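You operate a simulated robot arm through the tools that you are given. There is no shell and no other tool. Be economical: measure what you need, move in short steps, check, and stop when the job is done.

You are at the controls of a simulated robot arm. One attempt, no reset.

JOB
Close down the heat press: dial off, time to SHORT, head over the pad, switch off.

Only the result counts: the job must be done as asked and must still hold three seconds after the hand-in. Knocking over, shifting, dropping, spilling or breaking anything else fails it.

ROBOT AND FRAMES
A 6-joint arm with a two-finger parallel gripper, fixed in place. Base frame: the origin is at the foot of the arm, x ahead of it, y to its left, z up; the work surface is at about z = 84.8. Readings come in cm, rad, newtons and seconds.
With the tool pointing down near the work surface it reaches from about 26 to 68 cm from the base axis. Its first joint turns from -1.152 to 1.152 rad. Payload 2.9 kg.
Tool frame: the origin (TCP) lies between the finger pads and is the grasp point; the fingertips stand 3 cm ahead of it; z points along the fingers, y is the line along which they close. Largest opening 11 cm; finger width 2, thickness 1; the body of the gripper, 4.8 by 11.2 cm, starts 5.5 cm behind the TCP.
Orientation is told as [roll, pitch, yaw] about the base's x, y, z axes, in that order, counted from this pose: with the fingers straight down and closing along the base's y, the tool's x points along the base's -x, its y along +y and its z along -z.

CONTROLS
- The arm moves only by the tool send_rows. Its argument "series" is a list of rows, each an object of numbers (a shift or turn left out is 0, a gripper value left out holds the last): "x", "y", "z": the shift along the base's x, y, z in cm; "wx", "wy", "wz": the turn, a rotation vector about the base's x, y, z in rad; "jaw": the gripper command, from -1 (shut) to 1 (fully open), values between in proportion. In form: [{"x": .., "y": .., "z": .., "wx": .., "wy": .., "wz": .., "jaw": ..}, ...]. A call has 1 to 20 rows; each row is the pose to reach, as a shift and turn from the pose commanded when the call began. Each row takes 0.2 s and may step no farther than 5 cm and 0.15 rad from the row before; otherwise, or with a gripper value out of range, the whole call is refused. Where a pose cannot be reached the arm comes as near as it can. A force on the tool above 50 N (or 10 N above the force at the start of the call, whichever is more), or a blocked arm, ends the call early, and 0.2 s more pass. Each finger travels about 10.8 cm/s and halts on what it meets, pressing with about 22 N; the grip force reading is that of the motor and also rises with nothing between the fingers. The clock runs only during rows and for 0.2 s after the last one: add rows that repeat a pose to give the fingers time. It gives the time, the measured TCP pose, the force on the tool (base axes), the opening and the grip force at its end, in the units of the frame above (readings bear some noise), with the torque about the TCP (base axes, N m) and any sound that the robot's microphone picked up.
- Cameras (640 x 400 px; columns grow to the right, rows downward): "scene" is fixed at [6.86, 43.43, 138.55]; the picture's right is [-0.74, -0.67, 0.00], its down [-0.40, 0.44, -0.80] and it looks along [0.54, -0.60, -0.60] (base axes); focal length 302 px, centre (320, 200). "wrist" rides on the gripper at [7.2, 1.7, -10.3] in the tool frame; the picture's right is [-0.23, 0.97, 0.00], its down [-0.76, -0.18, -0.62] and it looks along [-0.61, -0.14, 0.78] (tool axes); focal length 222 px, centre (320, 200). There is no depth. A picture from a camera that has moved, and an enlarged one, comes with that camera's place and axes in the base frame and with its lens. The place of the scene camera against the robot may be out by one fixed shift of up to 1.2 cm in any direction.
- get_image(camera): a new picture of that camera. It takes no simulated time.
- close_up(camera, box): a new picture of the part [left, top, right, bottom] of that camera's present view, enlarged. It takes no simulated time.
- hand_in(): hands the job in; it is judged then, once.

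Work in short steps. Places have to be worked out from the pictures, the camera data and where the tool is seen: move nearer, look again, correct. Check each grasp and each placing, and mend what went wrong. You have 120 turns and 76 pictures in all, those below and enlarged ones among them. Open the gripper and draw the arm clear of the work before you hand the job in, unless the task says otherwise; then end with one line.

The tools are called after "Call:" by a JSON object that holds its "fn" and its "kwargs". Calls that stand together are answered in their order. send_rows: Moves the arm, as the interface text tells. Its arguments: {"type":"object","properties":{"series":{"type":"array"}},"required":["series"]} The other tools are called the same way: get_image (camera) takes a picture; close_up (camera, box) takes an enlarged picture of a part of a camera's view; hand_in () hands the job in.

At the start:

```text
time: 0.0
ee_pos: [34.1, 9.47, 116.28]
ee_rot: [0.0, 0.0, 0.001]
ft_force: [1.1, -0.3, 0.5]
wrist_torque: [0.01, 0.02, 0.0]
gripper_width: 10.99
finger_force: 0.2
```

scene: 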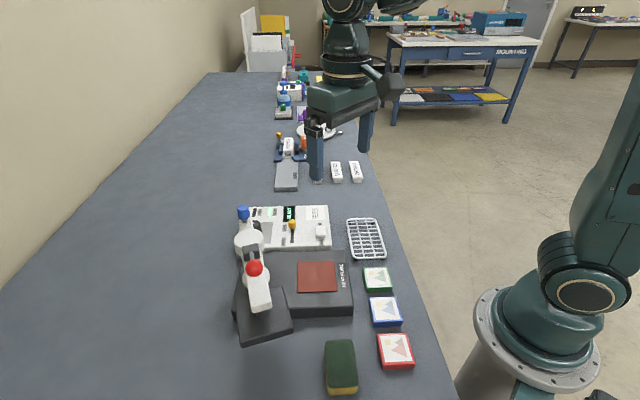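
wrist: 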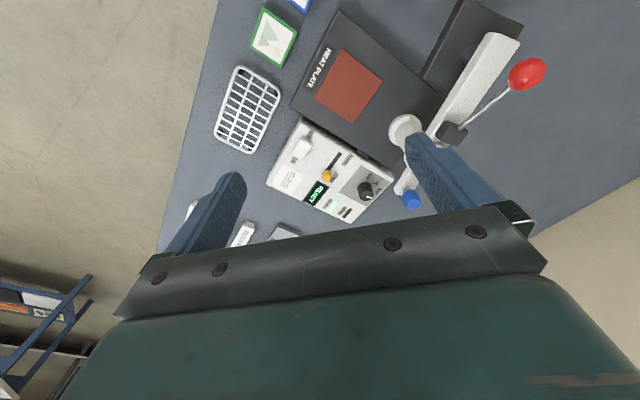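

I'll look closely at the press and its panel first.

Call:
{"fn": "close_up", "kwargs": {"camera": "scene", "box": [220, 190, 400, 350]}}

Call:
{"fn": "close_up", "kwargs": {"camera": "wrist", "box": [250, 100, 430, 230]}}

Call:
{"fn": "close_up", "kwargs": {"camera": "wrist", "box": [280, 0, 560, 220]}}

```text
2.50 times, centred on (310, 270) of scene
camera zoom: at [6.86, 43.43, 138.55], right [-0.74, -0.67, 0.0], down [-0.4, 0.44, -0.8], along [0.54, -0.6, -0.6], focal length 755 px, centre (345, 25)
```

zoom: 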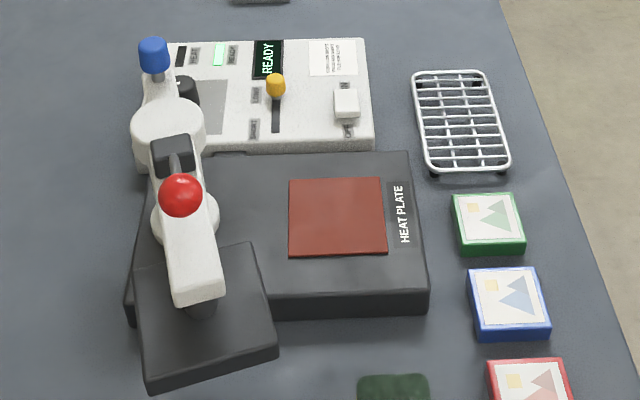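

```text
3.08 times, centred on (340, 165) of wrist
camera zoom: at [26.74, 10.94, 126.76], right [0.23, 0.97, 0.0], down [0.76, -0.18, 0.62], along [0.61, -0.14, -0.78], focal length 684 px, centre (258, 308)
```

zoom: 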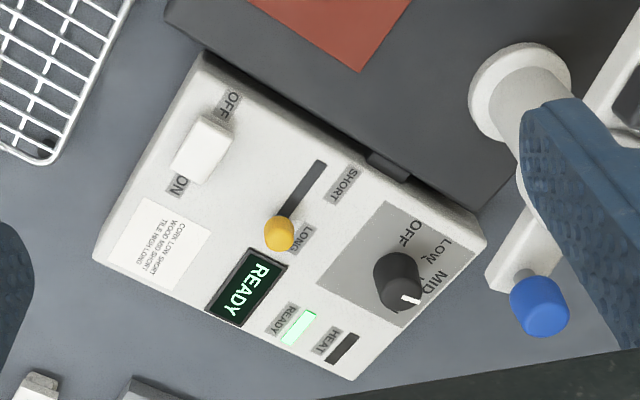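

```text
1.82 times, centred on (420, 110) of wrist
camera zoom: at [26.74, 10.94, 126.76], right [0.23, 0.97, 0.0], down [0.76, -0.18, 0.62], along [0.61, -0.14, -0.78], focal length 404 px, centre (138, 364)
```

zoom: 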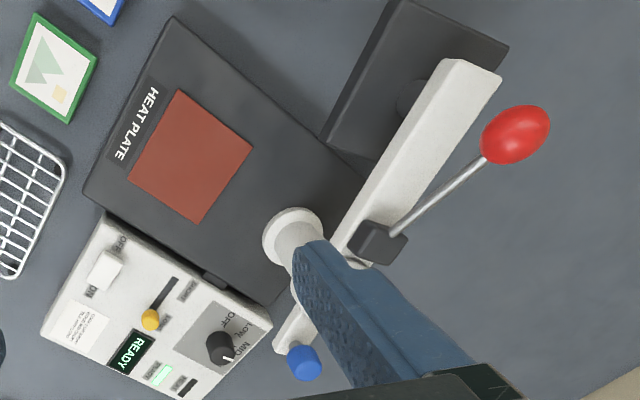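

The dial points toward MID or HIGH, the slider is at LONG, the switch is ON, and the head is swung off toward +y. I'll move above the panel for a closer wrist view while staying high.

Call:
{"fn": "send_rows", "kwargs": {"series": [{"x": 3, "y": 0, "z": 0, "jaw": 0.2}, {"x": 6, "y": 0, "z": 0}, {"x": 9, "y": 1, "z": -1}, {"x": 12, "y": 1, "z": -3}, {"x": 14, "y": 1, "z": -5}, {"x": 14, "y": 1, "z": -5}]}}

Call:
{"fn": "get_image", "kwargs": {"camera": "wrist"}}

Call:
{"fn": "get_image", "kwargs": {"camera": "scene"}}

```text
time: 1.4
ee_pos: [48.24, 10.13, 111.24]
ee_rot: [0.0, -0.001, 0.0]
ft_force: [-0.1, -0.3, 0.3]
wrist_torque: [0.0, 0.04, -0.01]
gripper_width: 6.59
finger_force: 0.0
```

```text
70 pictures are left
camera wrist: at [40.88, 11.83, 121.74], right [0.23, 0.97, 0.0], down [0.76, -0.18, 0.62], along [0.61, -0.14, -0.78], focal length 222 px, centre (320, 200)
```

wrist: 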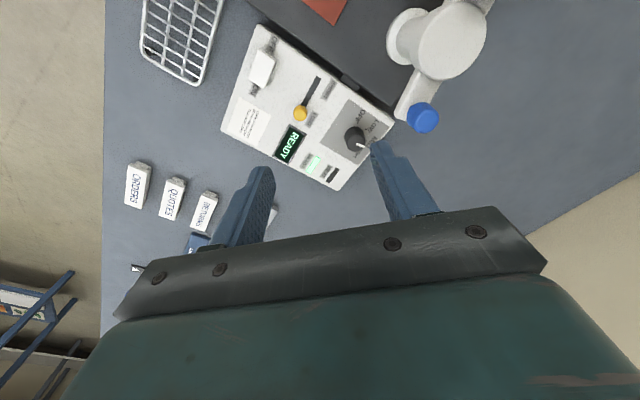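

```text
69 pictures are left
```

scene: 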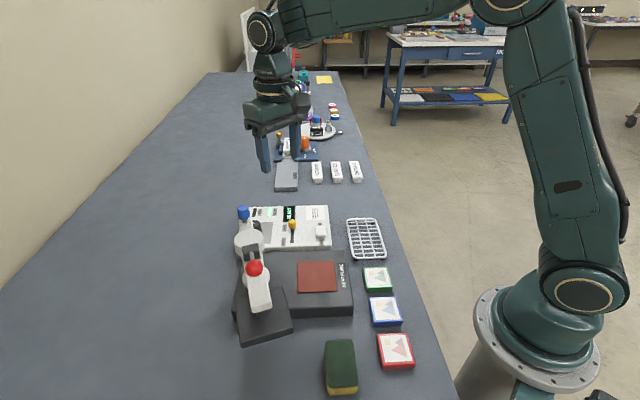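

Call:
{"fn": "close_up", "kwargs": {"camera": "wrist", "box": [290, 80, 410, 200]}}

Call:
{"fn": "close_up", "kwargs": {"camera": "wrist", "box": [220, 20, 340, 130]}}

```text
3.33 times, centred on (350, 140) of wrist
camera zoom: at [40.88, 11.83, 121.74], right [0.23, 0.97, 0.0], down [0.76, -0.18, 0.62], along [0.61, -0.14, -0.78], focal length 740 px, centre (220, 400)
```

zoom: 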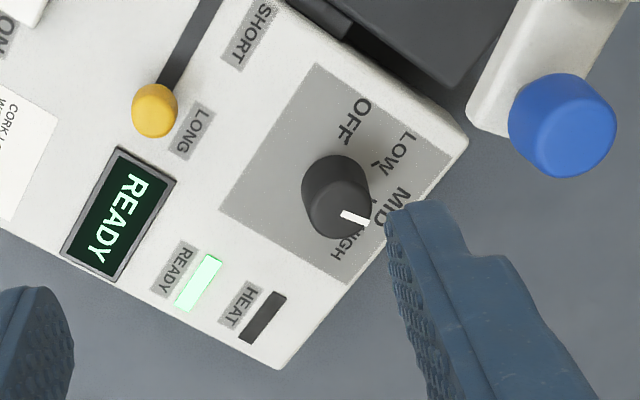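

```text
3.64 times, centred on (280, 75) of wrist
camera zoom: at [40.88, 11.83, 121.74], right [0.23, 0.97, 0.0], down [0.76, -0.18, 0.62], along [0.61, -0.14, -0.78], focal length 808 px, centre (466, 654)
```

zoom: 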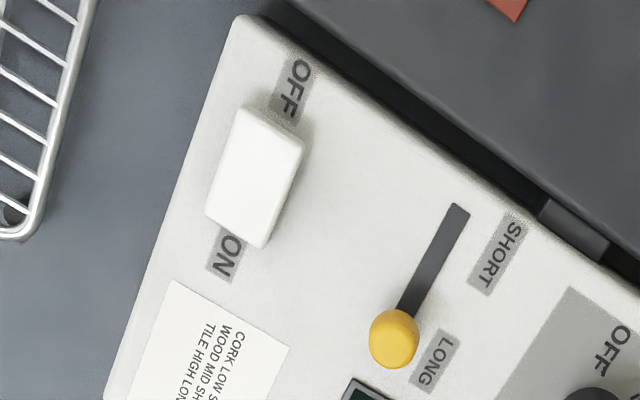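

My estimates put the dial top at about (55.5, 14, 90.8), pointing at MID, with OFF about 100° CCW from there. The slider knob is near (49.8, 7.0, 90). I'll hover over the dial and check.

Call:
{"fn": "send_rows", "kwargs": {"series": [{"x": 3, "y": 2, "z": 0}, {"x": 7.25, "y": 3.87, "z": 0}, {"x": 7.25, "y": 3.87, "z": -5}, {"x": 7.25, "y": 3.87, "z": -10}, {"x": 7.25, "y": 3.87, "z": -15}, {"x": 7.25, "y": 3.87, "z": -15}]}}

Call:
{"fn": "get_image", "kwargs": {"camera": "wrist"}}

Call:
{"fn": "close_up", "kwargs": {"camera": "scene", "box": [220, 150, 360, 270]}}

```text
time: 2.8
ee_pos: [55.05, 13.98, 96.15]
ee_rot: [0.001, 0.001, 0.002]
ft_force: [0.1, 0.6, 0.2]
wrist_torque: [-0.01, 0.01, -0.01]
gripper_width: 6.61
finger_force: 0.1
```

```text
66 pictures are left
camera wrist: at [47.78, 15.69, 106.61], right [0.23, 0.97, 0.0], down [0.76, -0.18, 0.62], along [0.61, -0.14, -0.78], focal length 222 px, centre (320, 200)
```

wrist: 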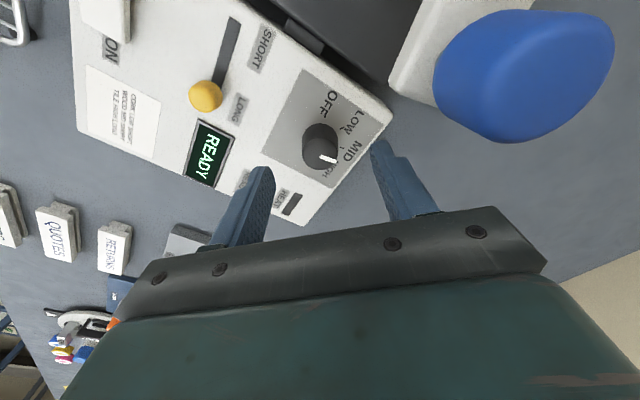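

```text
3.33 times, centred on (290, 210) of scene
camera zoom: at [6.86, 43.43, 138.55], right [-0.74, -0.67, 0.0], down [-0.4, 0.44, -0.8], along [0.54, -0.6, -0.6], focal length 1007 px, centre (420, 167)
```

zoom: 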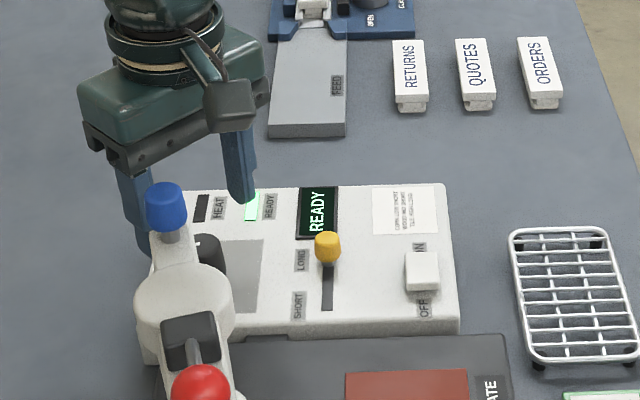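

The dial is at about (55.7, 14.0). The blue knob sits near (49.4, 19.2, 102), close to the camera housing, so I'll yaw +0.3 to keep the camera away from it before descending.

Call:
{"fn": "send_rows", "kwargs": {"series": [{"x": 0.4, "wz": 0.15}, {"x": 0.4, "wz": 0.3}, {"x": 0.4, "z": -2, "wz": 0.3}, {"x": 0.4, "z": -3.2, "wz": 0.3}, {"x": 0.4, "z": -4.2, "wz": 0.3}, {"x": 0.4, "z": -4.2, "wz": 0.3}]}}

Call:
{"fn": "get_image", "kwargs": {"camera": "wrist"}}

```text
time: 4.2
ee_pos: [55.74, 14.18, 92.02]
ee_rot: [0.001, 0.0, 0.302]
ft_force: [0.0, -0.8, 0.2]
wrist_torque: [-0.02, 0.01, 0.0]
gripper_width: 6.59
finger_force: 0.0
```

```text
64 pictures are left
camera wrist: at [48.25, 13.64, 102.47], right [-0.07, 1.0, 0.0], down [0.78, 0.06, 0.62], along [0.62, 0.04, -0.78], focal length 222 px, centre (320, 200)
```

wrist: 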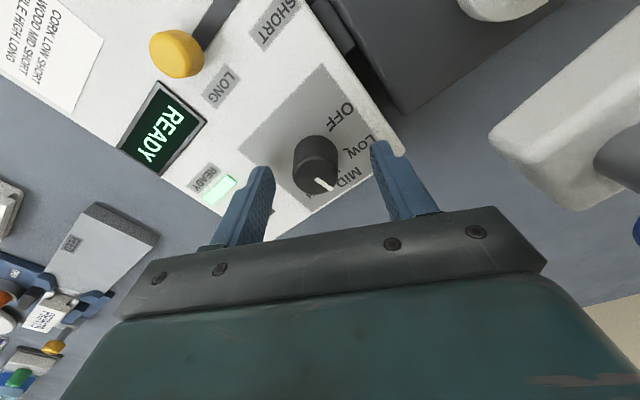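

The dial is centred between the fingers. Now I'll close on it and turn it +0.9 rad.

Call:
{"fn": "send_rows", "kwargs": {"series": [{"jaw": -1}, {"jaw": -1}, {"jaw": -1}, {"wz": 0.15}, {"wz": 0.3}, {"wz": 0.45}, {"wz": 0.6}, {"wz": 0.75}, {"wz": 0.9}, {"wz": 0.9}]}}

Call:
{"fn": "get_image", "kwargs": {"camera": "wrist"}}

```text
time: 6.4
ee_pos: [55.75, 14.05, 92.11]
ee_rot: [0.002, 0.0, 1.203]
ft_force: [4.3, -14.6, -7.9]
wrist_torque: [-0.25, -0.22, 0.01]
gripper_width: 2.95
finger_force: 44.7
```

```text
63 pictures are left
camera wrist: at [51.45, 7.92, 102.49], right [-0.83, 0.56, 0.0], down [0.44, 0.65, 0.62], along [0.35, 0.52, -0.78], focal length 222 px, centre (320, 200)
```

wrist: 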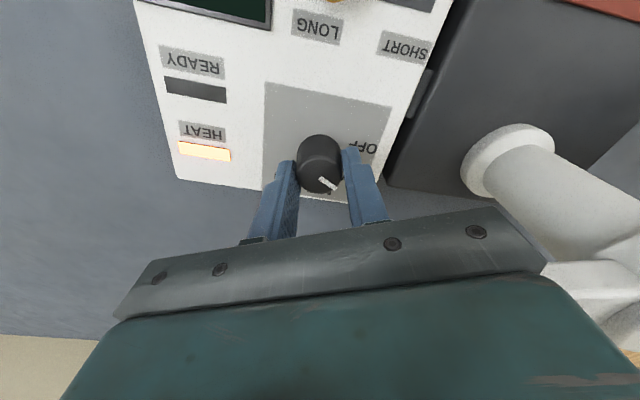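

The dial turned to about LOW. I'll open, rotate back, regrip and turn about 0.88 more toward OFF.

Call:
{"fn": "send_rows", "kwargs": {"series": [{"jaw": 0.2}, {"jaw": 0.2}, {"wz": -0.15}, {"wz": -0.3}, {"wz": -0.45}, {"wz": -0.6}, {"wz": -0.75}, {"wz": -0.9}, {"wz": -0.9, "jaw": -1}, {"wz": -0.9}, {"wz": -0.9}]}}

Call:
{"fn": "get_image", "kwargs": {"camera": "wrist"}}

```text
time: 8.8
ee_pos: [55.87, 14.04, 92.13]
ee_rot: [-0.001, -0.001, 0.297]
ft_force: [4.2, -13.7, 0.2]
wrist_torque: [-0.55, 0.02, 0.03]
gripper_width: 2.98
finger_force: 45.1
```

```text
62 pictures are left
camera wrist: at [48.28, 13.44, 102.54], right [-0.07, 1.0, 0.0], down [0.78, 0.05, 0.62], along [0.62, 0.04, -0.78], focal length 222 px, centre (320, 200)
```

wrist: 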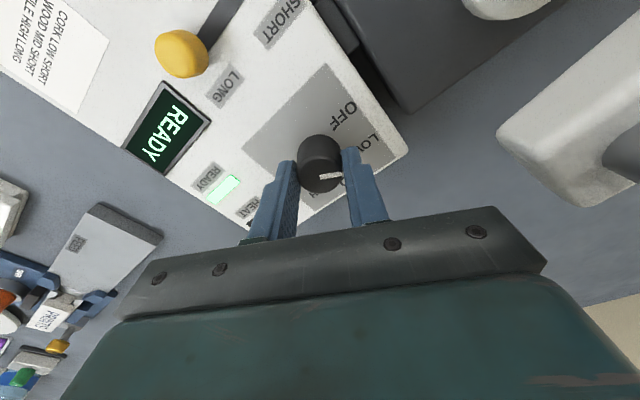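

The pointer is now near LOW. Turning about 0.9 more with the new grip.

Call:
{"fn": "send_rows", "kwargs": {"series": [{"wz": 0.15}, {"wz": 0.3}, {"wz": 0.45}, {"wz": 0.6}, {"wz": 0.75}, {"wz": 0.9}, {"wz": 0.9}, {"wz": 0.9, "jaw": 0.2}, {"wz": 0.9}, {"wz": 0.9}]}}

Call:
{"fn": "close_up", "kwargs": {"camera": "wrist", "box": [200, 60, 440, 220]}}

```text
time: 11.0
ee_pos: [55.74, 14.13, 92.18]
ee_rot: [-0.001, 0.001, 1.2]
ft_force: [-0.9, 0.5, 0.2]
wrist_torque: [0.04, 0.0, 0.0]
gripper_width: 6.6
finger_force: 0.1
```

```text
2.50 times, centred on (320, 140) of wrist
camera zoom: at [51.45, 7.95, 102.55], right [-0.83, 0.56, 0.0], down [0.44, 0.65, 0.62], along [0.35, 0.52, -0.78], focal length 555 px, centre (320, 350)
```

zoom: 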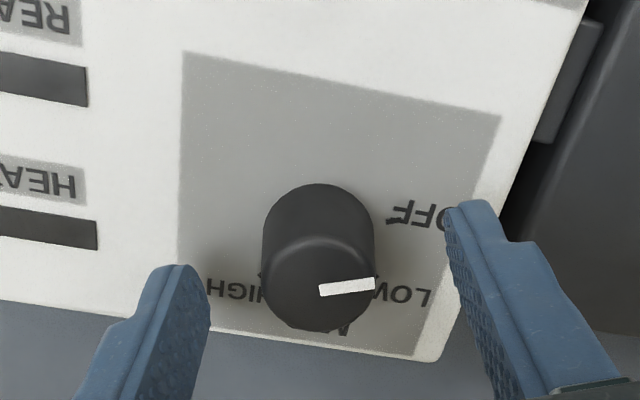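

The pointer lines up with OFF and both lamps are dark. I'll rise clear and go over the slider to check.

Call:
{"fn": "send_rows", "kwargs": {"series": [{"z": 4}, {"z": 8}, {"z": 8, "wz": -0.15}, {"z": 8, "wz": -0.3}, {"z": 8, "wz": -0.42}, {"z": 8, "wz": -0.42}]}}

Call:
{"fn": "get_image", "kwargs": {"camera": "wrist"}}

Call:
{"fn": "close_up", "kwargs": {"camera": "wrist", "box": [220, 0, 400, 180]}}

```text
time: 12.4
ee_pos: [55.69, 14.17, 100.03]
ee_rot: [0.001, 0.0, 0.779]
ft_force: [0.7, 0.0, -0.1]
wrist_torque: [-0.02, 0.03, -0.04]
gripper_width: 6.59
finger_force: 0.1
```

```text
60 pictures are left
camera wrist: at [49.28, 10.17, 110.55], right [-0.52, 0.85, 0.0], down [0.67, 0.41, 0.62], along [0.53, 0.33, -0.78], focal length 222 px, centre (320, 200)
```

wrist: 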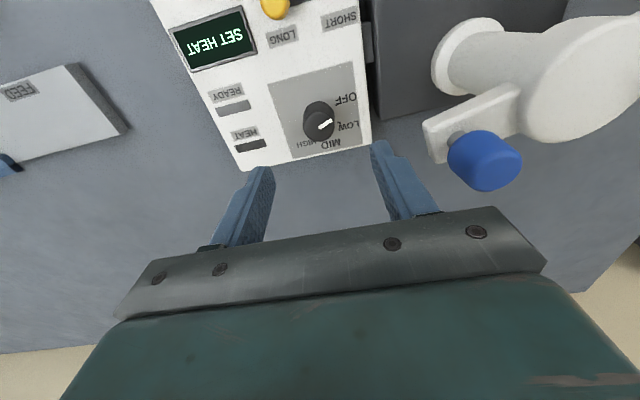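

```text
2.22 times, centred on (310, 90) of wrist
camera zoom: at [49.28, 10.17, 110.55], right [-0.52, 0.85, 0.0], down [0.67, 0.41, 0.62], along [0.53, 0.33, -0.78], focal length 494 px, centre (342, 444)
```

zoom: 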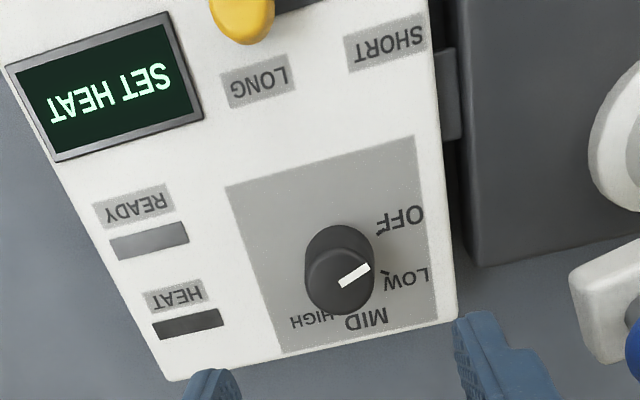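

The display reads "SET HEAT", so the dial is off. Next is the slider: I'll close the fingers, come down behind it on the LONG side, and push toward SHORT along (-0.7, +0.7).

Call:
{"fn": "send_rows", "kwargs": {"series": [{"x": -1, "y": -3, "jaw": -1}, {"x": -2.5, "y": -6}, {"x": -3.8, "y": -9.3}, {"x": -3.8, "y": -9.3, "z": -3}, {"x": -3.8, "y": -9.3, "z": -5}, {"x": -3.8, "y": -9.3, "z": -5}]}}

Call:
{"fn": "get_image", "kwargs": {"camera": "wrist"}}

Call:
{"fn": "close_up", "kwargs": {"camera": "scene", "box": [220, 170, 360, 270]}}

```text
time: 13.8
ee_pos: [51.96, 4.72, 95.09]
ee_rot: [0.0, 0.0, 0.78]
ft_force: [0.0, -0.9, -0.3]
wrist_torque: [0.0, 0.01, -0.01]
gripper_width: 0.0
finger_force: 22.1
```

```text
58 pictures are left
camera wrist: at [45.47, 0.86, 105.57], right [-0.52, 0.85, 0.0], down [0.67, 0.41, 0.62], along [0.53, 0.33, -0.78], focal length 222 px, centre (320, 200)
```

wrist: 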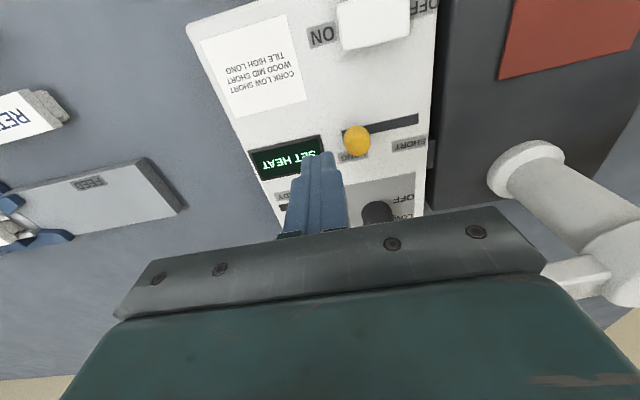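

```text
4.00 times, centred on (290, 220) of scene
camera zoom: at [6.86, 43.43, 138.55], right [-0.74, -0.67, 0.0], down [-0.4, 0.44, -0.8], along [0.54, -0.6, -0.6], focal length 1208 px, centre (440, 120)
```

zoom: 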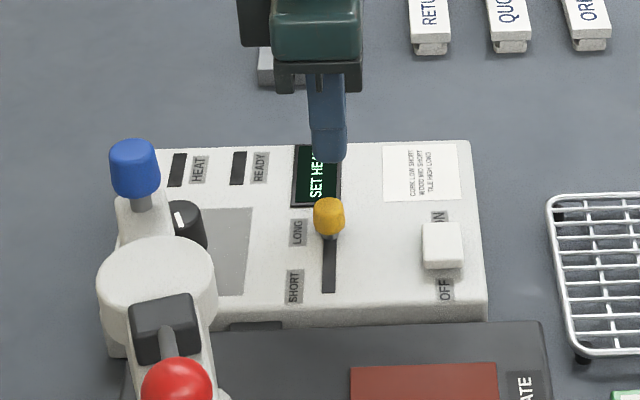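

The knob is at about (49.8, 6.8), 3 cm straight ahead of the fingers along the slot. I'll lower and push about 4 cm in small steps.

Call:
{"fn": "send_rows", "kwargs": {"series": [{"z": -1.5}, {"z": -3}, {"x": -0.6, "y": 0.6, "z": -3}, {"x": -1.2, "y": 1.2, "z": -3}, {"x": -1.8, "y": 1.8, "z": -3}, {"x": -2.3, "y": 2.3, "z": -3}, {"x": -2.8, "y": 2.8, "z": -3}, {"x": -2.8, "y": 2.8, "z": -3}]}}

Call:
{"fn": "get_image", "kwargs": {"camera": "wrist"}}

Call:
{"fn": "close_up", "kwargs": {"camera": "scene", "box": [220, 170, 360, 270]}}

```text
time: 15.6
ee_pos: [49.16, 7.73, 92.12]
ee_rot: [0.001, -0.001, 0.78]
ft_force: [0.1, -0.9, 0.2]
wrist_torque: [0.02, -0.01, 0.03]
gripper_width: 0.0
finger_force: 21.9
```

```text
56 pictures are left
camera wrist: at [42.65, 3.71, 102.52], right [-0.52, 0.85, 0.0], down [0.67, 0.41, 0.62], along [0.53, 0.33, -0.78], focal length 222 px, centre (320, 200)
```

wrist: 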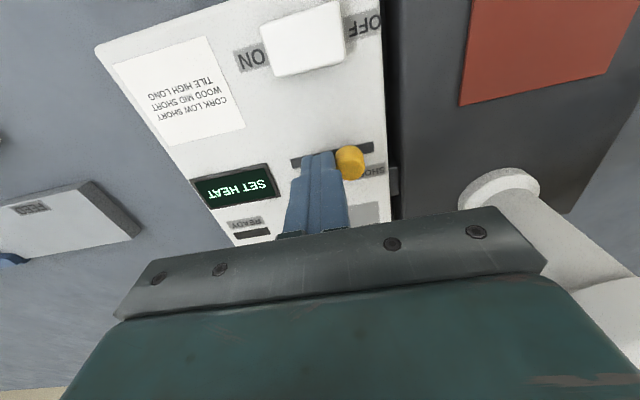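

```text
4.00 times, centred on (290, 220) of scene
camera zoom: at [6.86, 43.43, 138.55], right [-0.74, -0.67, 0.0], down [-0.4, 0.44, -0.8], along [0.54, -0.6, -0.6], focal length 1208 px, centre (440, 120)
```

zoom: 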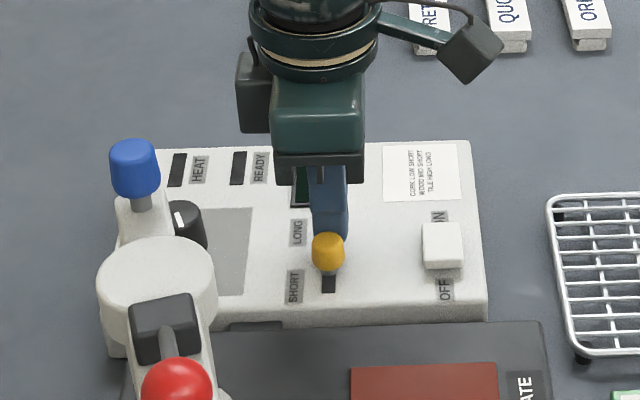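

The knob slides. I'll push it the rest of the way, roughly 2 cm.

Call:
{"fn": "send_rows", "kwargs": {"series": [{"x": -0.4, "y": 0.4}, {"x": -0.8, "y": 0.8}, {"x": -1.1, "y": 1.1}, {"x": -1.3, "y": 1.3}, {"x": -1.5, "y": 1.5}, {"x": -1.5, "y": 1.5}]}}

Call:
{"fn": "close_up", "kwargs": {"camera": "wrist", "box": [220, 60, 460, 220]}}

Call:
{"fn": "close_up", "kwargs": {"camera": "scene", "box": [220, 170, 360, 270]}}

```text
time: 16.6
ee_pos: [48.5, 8.29, 92.23]
ee_rot: [-0.018, -0.004, 0.761]
ft_force: [7.7, -4.4, -4.7]
wrist_torque: [-0.2, -0.2, -0.03]
gripper_width: 0.01
finger_force: 22.1
stopped in row 4: the force on the tool passed its limit at 54 N (the readings are from after the stop); the commanded pose is now the measured one
```

```text
2.50 times, centred on (340, 140) of wrist
camera zoom: at [41.71, 4.56, 102.54], right [-0.51, 0.86, -0.02], down [0.66, 0.4, 0.63], along [0.55, 0.31, -0.78], focal length 555 px, centre (270, 350)
```

zoom: 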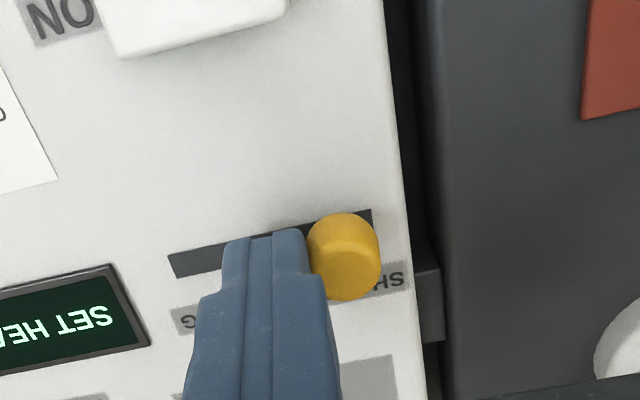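

```text
4.00 times, centred on (290, 220) of scene
camera zoom: at [6.88, 43.42, 138.55], right [-0.74, -0.67, 0.0], down [-0.4, 0.44, -0.8], along [0.54, -0.59, -0.6], focal length 1208 px, centre (440, 120)
```

zoom: 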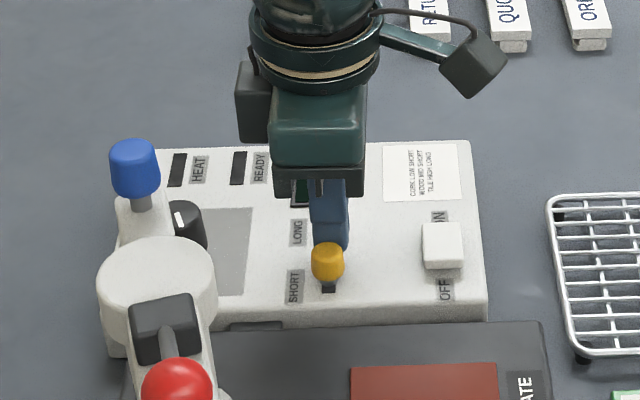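

The force spiked at what looks like the slot's SHORT end. I'll back off and check the knob's place in the slot.

Call:
{"fn": "send_rows", "kwargs": {"series": [{"x": 0.6, "y": -0.6}, {"x": 1.2, "y": -1.2}, {"x": 1.2, "y": -1.2, "z": 3}, {"x": 0.5, "y": -3, "z": 6}, {"x": 0.5, "y": -3, "z": 6}]}}

Call:
{"fn": "get_image", "kwargs": {"camera": "wrist"}}

Call:
{"fn": "close_up", "kwargs": {"camera": "scene", "box": [270, 200, 340, 250]}}

```text
time: 17.8
ee_pos: [48.67, 5.34, 98.16]
ee_rot: [-0.013, -0.005, 0.764]
ft_force: [0.0, -0.1, 0.1]
wrist_torque: [-0.01, 0.0, 0.04]
gripper_width: 0.0
finger_force: 22.1
```

```text
52 pictures are left
camera wrist: at [42.04, 1.62, 108.56], right [-0.51, 0.86, -0.01], down [0.67, 0.4, 0.63], along [0.55, 0.31, -0.78], focal length 222 px, centre (320, 200)
```

wrist: 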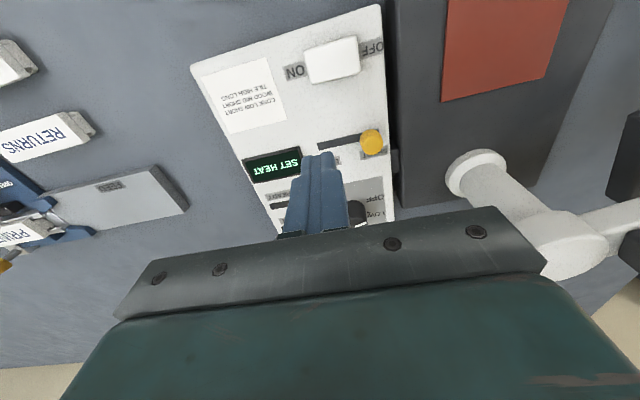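

```text
8.00 times, centred on (305, 225) of scene
camera zoom: at [6.86, 43.43, 138.55], right [-0.74, -0.67, 0.0], down [-0.4, 0.44, -0.8], along [0.54, -0.6, -0.6], focal length 2416 px, centre (440, 0)
```

zoom: 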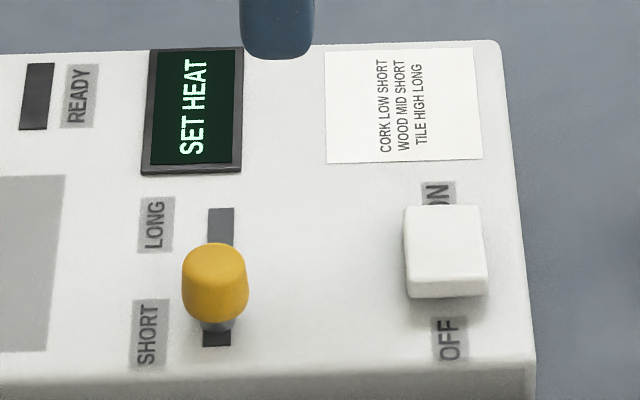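

The knob is at the SHORT end and the stem margins are symmetric. Next I'll raise the arm and view the press head from nearer the base.

Call:
{"fn": "send_rows", "kwargs": {"series": [{"z": 5}, {"z": 10}, {"z": 15, "wz": -0.1}, {"x": -3, "y": 2, "z": 17, "wz": -0.25}, {"x": -6, "y": 4, "z": 17, "wz": -0.4}, {"x": -9, "y": 6, "z": 17, "wz": -0.55}, {"x": -12, "y": 8, "z": 17, "wz": -0.7}, {"x": -15, "y": 10, "z": 17, "wz": -0.764}, {"x": -17, "y": 12, "z": 17, "wz": -0.764}, {"x": -17, "y": 12, "z": 17, "wz": -0.764}]}}

Call:
{"fn": "get_image", "kwargs": {"camera": "wrist"}}

Call:
{"fn": "get_image", "kwargs": {"camera": "scene"}}

```text
time: 20.0
ee_pos: [31.7, 17.54, 115.09]
ee_rot: [-0.013, -0.004, -0.003]
ft_force: [-0.1, -0.4, 0.3]
wrist_torque: [-0.01, -0.03, -0.03]
gripper_width: 0.01
finger_force: 21.7
```

```text
50 pictures are left
camera wrist: at [24.32, 19.22, 125.56], right [0.23, 0.97, -0.01], down [0.76, -0.17, 0.63], along [0.61, -0.15, -0.78], focal length 222 px, centre (320, 200)
```

wrist: 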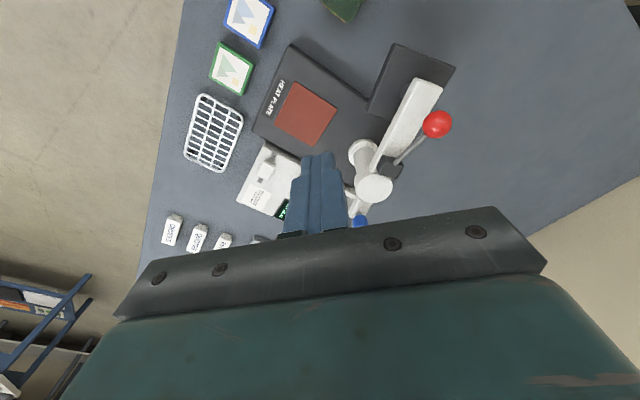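

```text
49 pictures are left
```

scene: 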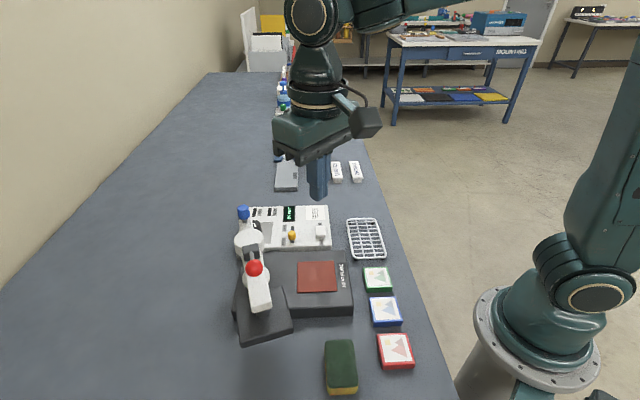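

Call:
{"fn": "close_up", "kwargs": {"camera": "wrist", "box": [260, 30, 480, 230]}}

Call:
{"fn": "close_up", "kwargs": {"camera": "scene", "box": [215, 195, 365, 355]}}

```text
2.00 times, centred on (370, 130) of wrist
camera zoom: at [24.32, 19.22, 125.56], right [0.23, 0.97, -0.01], down [0.76, -0.17, 0.63], along [0.61, -0.15, -0.78], focal length 444 px, centre (220, 340)
```

zoom: 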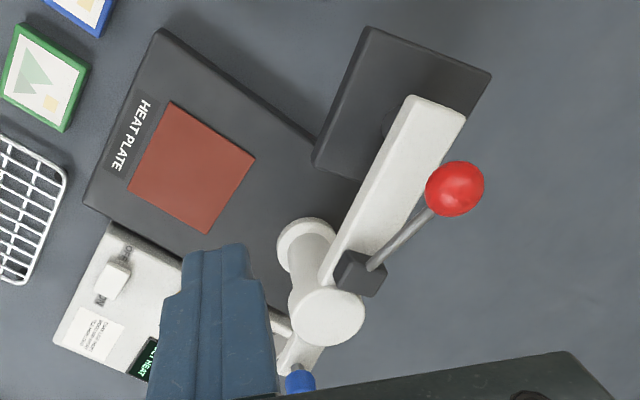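

```text
2.50 times, centred on (290, 275) of scene
camera zoom: at [6.85, 43.43, 138.55], right [-0.74, -0.67, 0.0], down [-0.4, 0.44, -0.8], along [0.54, -0.6, -0.6], focal length 755 px, centre (395, 12)
```

zoom: 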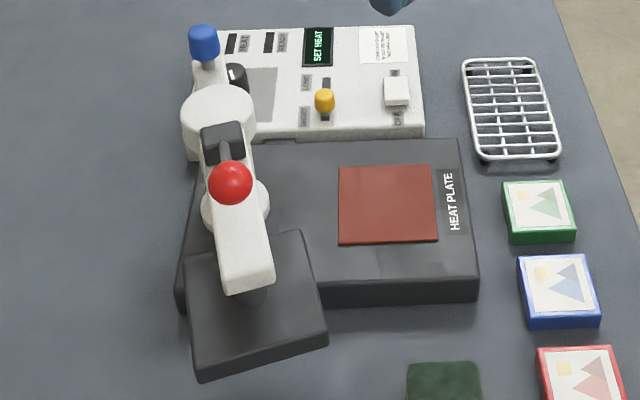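

The pivot is at about (43.7, 22.1) with its top near z 99.8, and the blue tail knob is at (49.4, 19.2, 102), r≈6.4. The head sits near angle 148° and the pad near 221°, so the head needs about +1.27 rad CCW. I'll hover above the knob, closing along the tangent.

Call:
{"fn": "send_rows", "kwargs": {"series": [{"x": 3.5, "y": 0, "z": 0, "wz": -0.1, "jaw": 0.2}, {"x": 7, "y": 0, "z": 0, "wz": -0.2}, {"x": 10.5, "y": 0.5, "z": 0, "wz": -0.3}, {"x": 14, "y": 1, "z": 0, "wz": -0.4}, {"x": 17.7, "y": 1.66, "z": 0, "wz": -0.47}, {"x": 17.7, "y": 1.66, "z": -5, "wz": -0.47}, {"x": 17.7, "y": 1.66, "z": -5, "wz": -0.47}]}}

Call:
{"fn": "get_image", "kwargs": {"camera": "wrist"}}

Call:
{"fn": "close_up", "kwargs": {"camera": "scene", "box": [200, 130, 340, 270]}}

```text
time: 21.6
ee_pos: [49.56, 19.11, 110.15]
ee_rot: [-0.014, -0.003, -0.471]
ft_force: [-0.2, 0.6, 0.6]
wrist_torque: [0.01, 0.0, 0.02]
gripper_width: 6.59
finger_force: 0.1
```

```text
46 pictures are left
camera wrist: at [43.84, 24.01, 120.49], right [0.64, 0.76, -0.01], down [0.6, -0.5, 0.63], along [0.47, -0.41, -0.78], focal length 222 px, centre (320, 200)
```

wrist: 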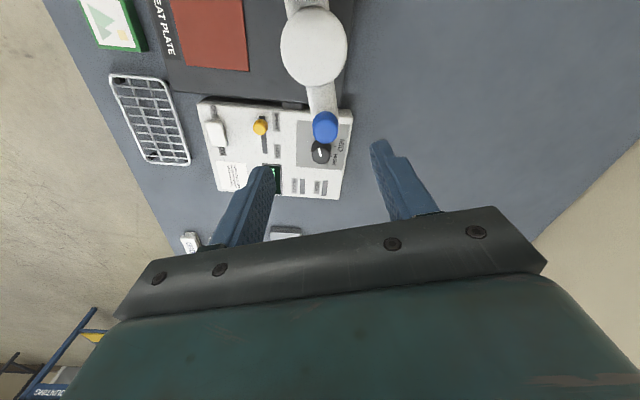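

```text
2.86 times, centred on (270, 200) of scene
camera zoom: at [6.86, 43.43, 138.55], right [-0.74, -0.67, 0.0], down [-0.4, 0.44, -0.8], along [0.54, -0.6, -0.6], focal length 863 px, centre (463, 200)
```

zoom: 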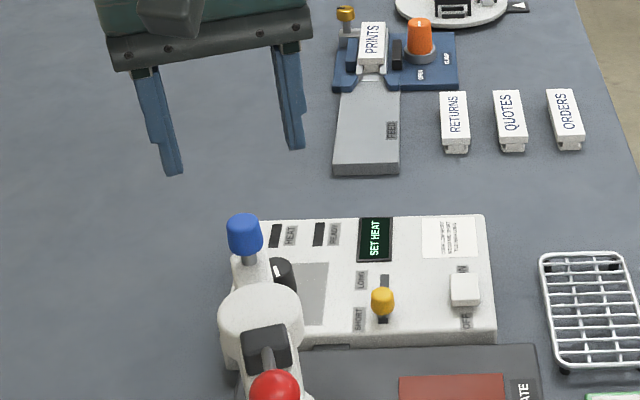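

The knob reprojects to about (49.3, 19.5), between the fingers. I'll descend to TCP z≈103.5 and look again.

Call:
{"fn": "send_rows", "kwargs": {"series": [{"x": -0.2, "y": 0.3, "z": -3}, {"x": -0.2, "y": 0.3, "z": -5}, {"x": -0.2, "y": 0.3, "z": -6.6}, {"x": -0.2, "y": 0.3, "z": -6.6}]}}

Call:
{"fn": "get_image", "kwargs": {"camera": "wrist"}}

Call:
{"fn": "close_up", "kwargs": {"camera": "scene", "box": [200, 130, 340, 270]}}

```text
time: 22.6
ee_pos: [49.47, 19.24, 103.45]
ee_rot: [-0.013, -0.004, -0.47]
ft_force: [-0.8, 0.7, 0.2]
wrist_torque: [-0.03, 0.02, -0.01]
gripper_width: 6.6
finger_force: 0.1
```

```text
44 pictures are left
camera wrist: at [43.57, 24.22, 113.91], right [0.64, 0.77, -0.01], down [0.6, -0.49, 0.63], along [0.47, -0.41, -0.78], focal length 222 px, centre (320, 200)
```

wrist: 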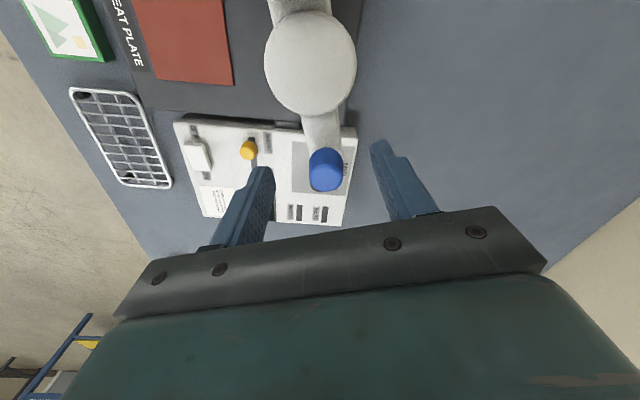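

```text
2.86 times, centred on (270, 200) of scene
camera zoom: at [6.86, 43.43, 138.55], right [-0.74, -0.67, 0.0], down [-0.4, 0.44, -0.8], along [0.54, -0.6, -0.6], focal length 863 px, centre (463, 200)
```

zoom: 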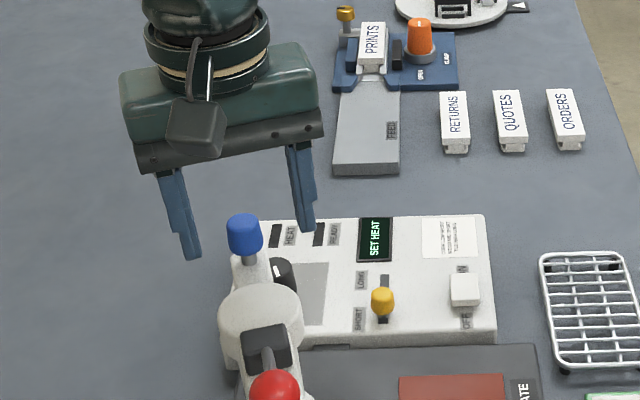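

The knob is centred between the fingers. I'll lower 0.6 and close.

Call:
{"fn": "send_rows", "kwargs": {"series": [{"z": -0.6}, {"z": -0.6, "jaw": -1}, {"z": -0.6}, {"z": -0.6}, {"z": -0.6}]}}

Call:
{"fn": "close_up", "kwargs": {"camera": "scene", "box": [200, 160, 320, 280]}}

Call:
{"fn": "get_image", "kwargs": {"camera": "wrist"}}

```text
time: 23.8
ee_pos: [49.53, 19.63, 102.93]
ee_rot: [-0.01, -0.008, -0.468]
ft_force: [15.7, 29.7, -7.8]
wrist_torque: [0.96, 0.05, 0.17]
gripper_width: 2.33
finger_force: 44.8
```

```text
3.33 times, centred on (260, 220) of scene
camera zoom: at [6.91, 43.52, 138.51], right [-0.74, -0.67, 0.0], down [-0.4, 0.44, -0.8], along [0.54, -0.6, -0.6], focal length 1007 px, centre (520, 133)
```

zoom: 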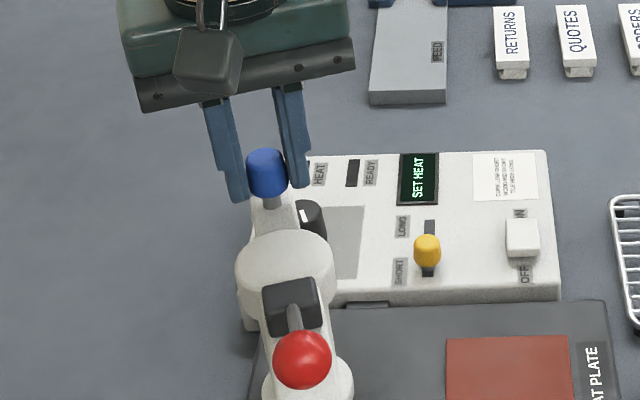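

```text
41 pictures are left
camera wrist: at [43.63, 24.45, 113.32], right [0.64, 0.77, -0.01], down [0.6, -0.49, 0.63], along [0.48, -0.41, -0.78], focal length 222 px, centre (320, 200)
```

wrist: 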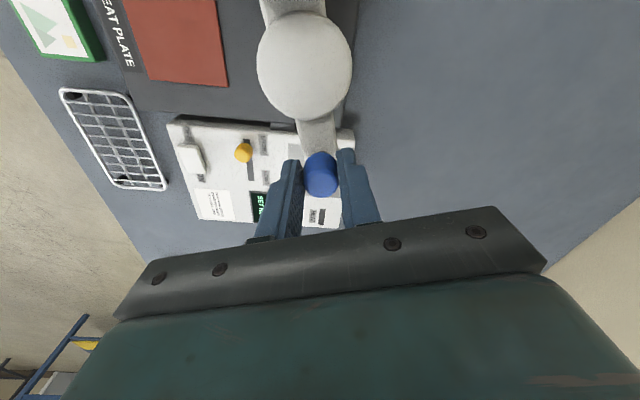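

I have the knob gripped (2.3 cm). Now a small test swing of 0.28 rad CCW about the pivot, watching the force.

Call:
{"fn": "send_rows", "kwargs": {"series": [{"x": 0.162, "y": 0.384, "wz": 0.07}, {"x": 0.296, "y": 0.777, "wz": 0.14}, {"x": 0.4, "y": 1.18, "wz": 0.21}, {"x": 0.481, "y": 1.59, "wz": 0.28}, {"x": 0.481, "y": 1.59, "wz": 0.28}]}}

Call:
{"fn": "close_up", "kwargs": {"camera": "scene", "box": [200, 160, 360, 360]}}

```text
time: 25.0
ee_pos: [49.96, 20.9, 102.84]
ee_rot: [-0.013, -0.006, -0.191]
ft_force: [19.2, -10.5, -1.7]
wrist_torque: [-0.23, -0.09, 0.2]
gripper_width: 2.33
finger_force: 44.4
```

```text
2.00 times, centred on (280, 260) of scene
camera zoom: at [6.92, 43.4, 138.55], right [-0.74, -0.67, 0.0], down [-0.4, 0.44, -0.8], along [0.54, -0.59, -0.6], focal length 604 px, centre (400, 80)
```

zoom: 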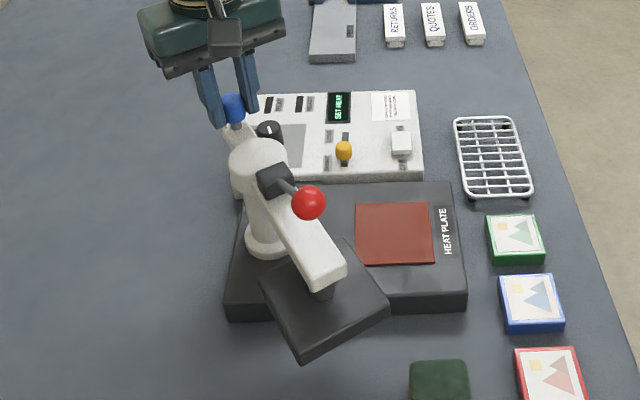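

The head swings freely. The force shows I'm slightly inside the true radius, so I'll continue the arc with a small outward bias.

Call:
{"fn": "send_rows", "kwargs": {"series": [{"x": 0.2, "y": 0.41, "wz": 0.07}, {"x": 0.25, "y": 0.82, "wz": 0.14}, {"x": 0.3, "y": 1.24, "wz": 0.21}, {"x": 0.33, "y": 1.67, "wz": 0.28}, {"x": 0.27, "y": 2.1, "wz": 0.35}, {"x": 0.19, "y": 2.52, "wz": 0.42}, {"x": 0.07, "y": 2.93, "wz": 0.49}, {"x": -0.07, "y": 3.34, "wz": 0.56}, {"x": -0.07, "y": 3.34, "wz": 0.56}]}}

Call:
{"fn": "close_up", "kwargs": {"camera": "scene", "box": [200, 160, 360, 360]}}

```text
time: 27.0
ee_pos: [49.65, 24.29, 102.87]
ee_rot: [-0.014, -0.004, 0.37]
ft_force: [3.4, -3.5, 12.4]
wrist_torque: [-0.2, 0.07, 0.24]
gripper_width: 2.33
finger_force: 44.7
```

```text
2.00 times, centred on (280, 260) of scene
camera zoom: at [6.85, 43.41, 138.55], right [-0.74, -0.67, 0.0], down [-0.4, 0.44, -0.8], along [0.54, -0.59, -0.6], focal length 604 px, centre (400, 80)
```

zoom: 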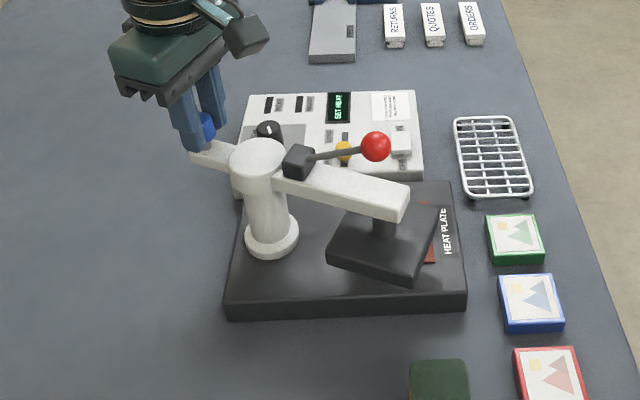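

The head is about 20° short of the pad. I'll swing another 0.28 rad and check.

Call:
{"fn": "send_rows", "kwargs": {"series": [{"x": -0.16, "y": 0.38, "wz": 0.07}, {"x": -0.35, "y": 0.76, "wz": 0.14}, {"x": -0.56, "y": 1.12, "wz": 0.21}, {"x": -0.8, "y": 1.47, "wz": 0.28}, {"x": -0.8, "y": 1.47, "wz": 0.28}]}}

Call:
{"fn": "close_up", "kwargs": {"camera": "scene", "box": [220, 190, 360, 330]}}

```text
time: 28.2
ee_pos: [48.94, 25.83, 102.81]
ee_rot: [-0.012, -0.003, 0.652]
ft_force: [-1.8, -5.2, 7.9]
wrist_torque: [-0.21, 0.14, 0.14]
gripper_width: 2.33
finger_force: 44.9
```

```text
2.86 times, centred on (290, 260) of scene
camera zoom: at [6.84, 43.41, 138.55], right [-0.74, -0.67, 0.0], down [-0.4, 0.44, -0.8], along [0.54, -0.59, -0.6], focal length 863 px, centre (406, 29)
```

zoom: 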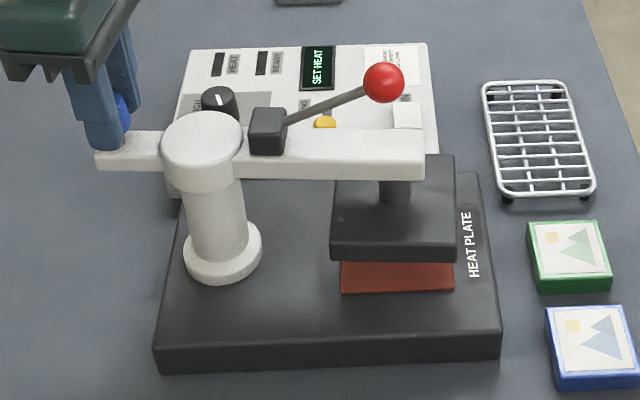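

Nearly aligned: the platen edge is still rotated about 4° from the pad edge. I'll add 0.07 rad and compare.

Call:
{"fn": "send_rows", "kwargs": {"series": [{"x": -0.12, "y": 0.16, "wz": 0.035}, {"x": -0.24, "y": 0.33, "wz": 0.07}, {"x": -0.24, "y": 0.33, "wz": 0.07}]}}

Call:
{"fn": "close_up", "kwargs": {"camera": "scene", "box": [220, 190, 360, 330]}}

```text
time: 29.0
ee_pos: [48.51, 26.14, 102.85]
ee_rot: [-0.014, -0.002, 0.719]
ft_force: [-10.6, -6.6, 2.7]
wrist_torque: [0.13, -0.15, -0.2]
gripper_width: 2.35
finger_force: 44.7
```

```text
2.86 times, centred on (290, 260) of scene
camera zoom: at [6.82, 43.4, 138.56], right [-0.74, -0.67, 0.0], down [-0.4, 0.44, -0.8], along [0.54, -0.59, -0.6], focal length 863 px, centre (406, 29)
```

zoom: 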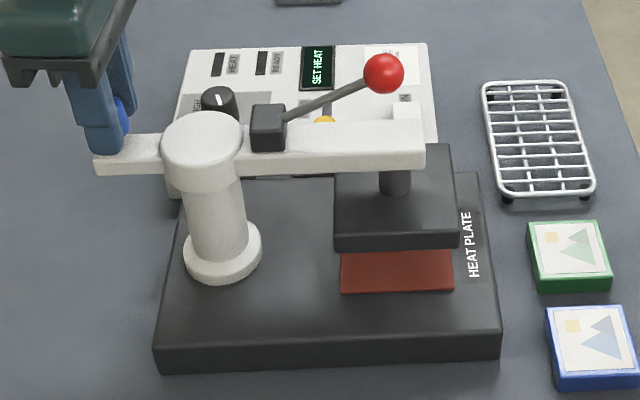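

The platen edges are now parallel to the pad edges and centred over it. I'll release and rise straight up, then verify.

Call:
{"fn": "send_rows", "kwargs": {"series": [{"jaw": -0.2}, {"jaw": 0.1}, {"jaw": 0.1, "z": 3}, {"jaw": 0.1, "z": 8}, {"z": 10}, {"z": 10}]}}

Call:
{"fn": "close_up", "kwargs": {"camera": "scene", "box": [220, 190, 360, 330]}}

Call:
{"fn": "get_image", "kwargs": {"camera": "wrist"}}

```text
time: 30.4
ee_pos: [48.66, 26.19, 112.93]
ee_rot: [-0.012, -0.003, 0.717]
ft_force: [0.3, 0.6, 0.3]
wrist_torque: [-0.01, 0.02, -0.02]
gripper_width: 6.03
finger_force: 0.1
```

```text
2.86 times, centred on (290, 260) of scene
camera zoom: at [6.86, 43.43, 138.55], right [-0.74, -0.67, 0.0], down [-0.4, 0.44, -0.8], along [0.54, -0.6, -0.6], focal length 863 px, centre (406, 29)
```

zoom: 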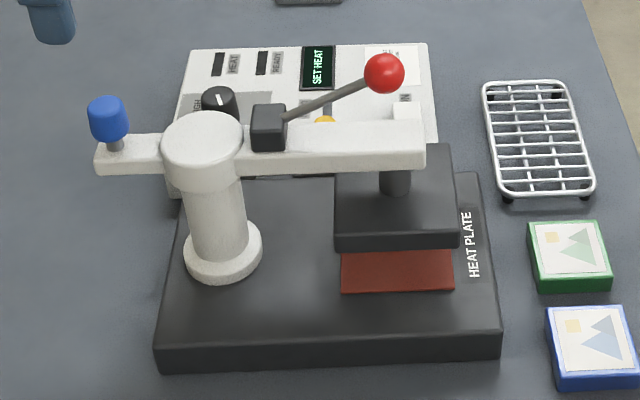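

```text
35 pictures are left
camera wrist: at [41.84, 22.58, 123.42], right [-0.47, 0.88, -0.01], down [0.68, 0.37, 0.63], along [0.56, 0.29, -0.78], focal length 222 px, centre (320, 200)
```

wrist: 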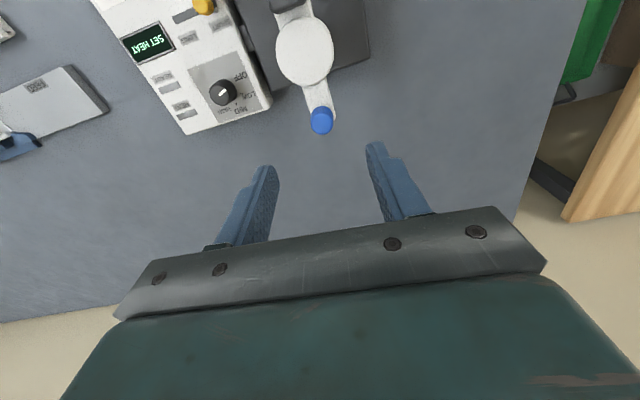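

The head holds over the pad. Now the switch near (43.7, 3.9): I'll travel high, close the fingers and look at it closely.

Call:
{"fn": "send_rows", "kwargs": {"series": [{"x": 1, "y": -4, "z": 0, "jaw": -1}, {"x": 1, "y": -8}, {"x": 1, "y": -12}, {"x": 1, "y": -16}, {"x": -0.5, "y": -20}, {"x": -2, "y": -23.5}, {"x": -2, "y": -23.5, "z": -5, "wz": 0.06}, {"x": -2, "y": -23.5, "z": -10, "wz": 0.06}, {"x": -2, "y": -23.5, "z": -10, "wz": 0.06}]}}

Call:
{"fn": "get_image", "kwargs": {"camera": "wrist"}}

Call:
{"fn": "close_up", "kwargs": {"camera": "wrist", "box": [260, 40, 420, 200]}}

Call:
{"fn": "close_up", "kwargs": {"camera": "scene", "box": [260, 180, 360, 260]}}

```text
time: 32.4
ee_pos: [46.68, 2.52, 102.93]
ee_rot: [-0.014, -0.005, 0.78]
ft_force: [-0.6, -0.2, 0.3]
wrist_torque: [0.0, 0.01, 0.01]
gripper_width: 0.0
finger_force: 22.0
```

```text
34 pictures are left
camera wrist: at [40.2, -1.45, 113.34], right [-0.52, 0.85, -0.01], down [0.66, 0.41, 0.63], along [0.54, 0.32, -0.78], focal length 222 px, centre (320, 200)
```

wrist: 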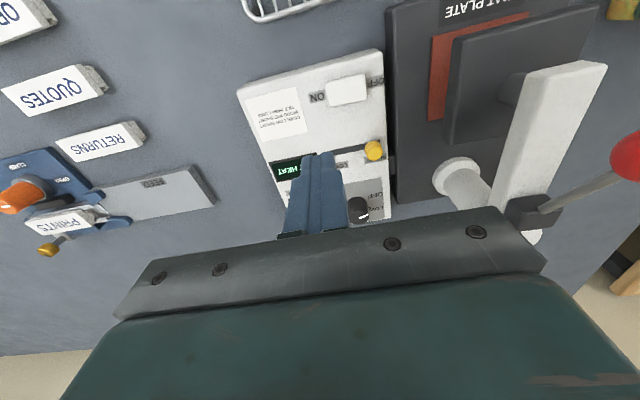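

```text
2.50 times, centred on (340, 120) of wrist
camera zoom: at [40.2, -1.45, 113.34], right [-0.52, 0.85, -0.01], down [0.66, 0.41, 0.63], along [0.54, 0.32, -0.78], focal length 555 px, centre (270, 400)
```

zoom: 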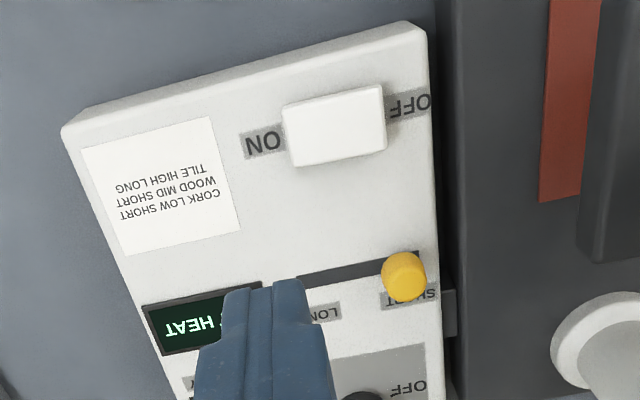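

```text
5.00 times, centred on (310, 220) of scene
camera zoom: at [6.86, 43.43, 138.55], right [-0.74, -0.67, 0.0], down [-0.4, 0.44, -0.8], along [0.54, -0.6, -0.6], focal length 1510 px, centre (370, 100)
```

zoom: 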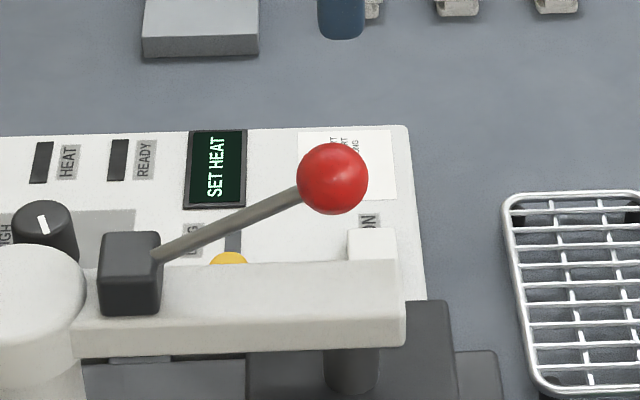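

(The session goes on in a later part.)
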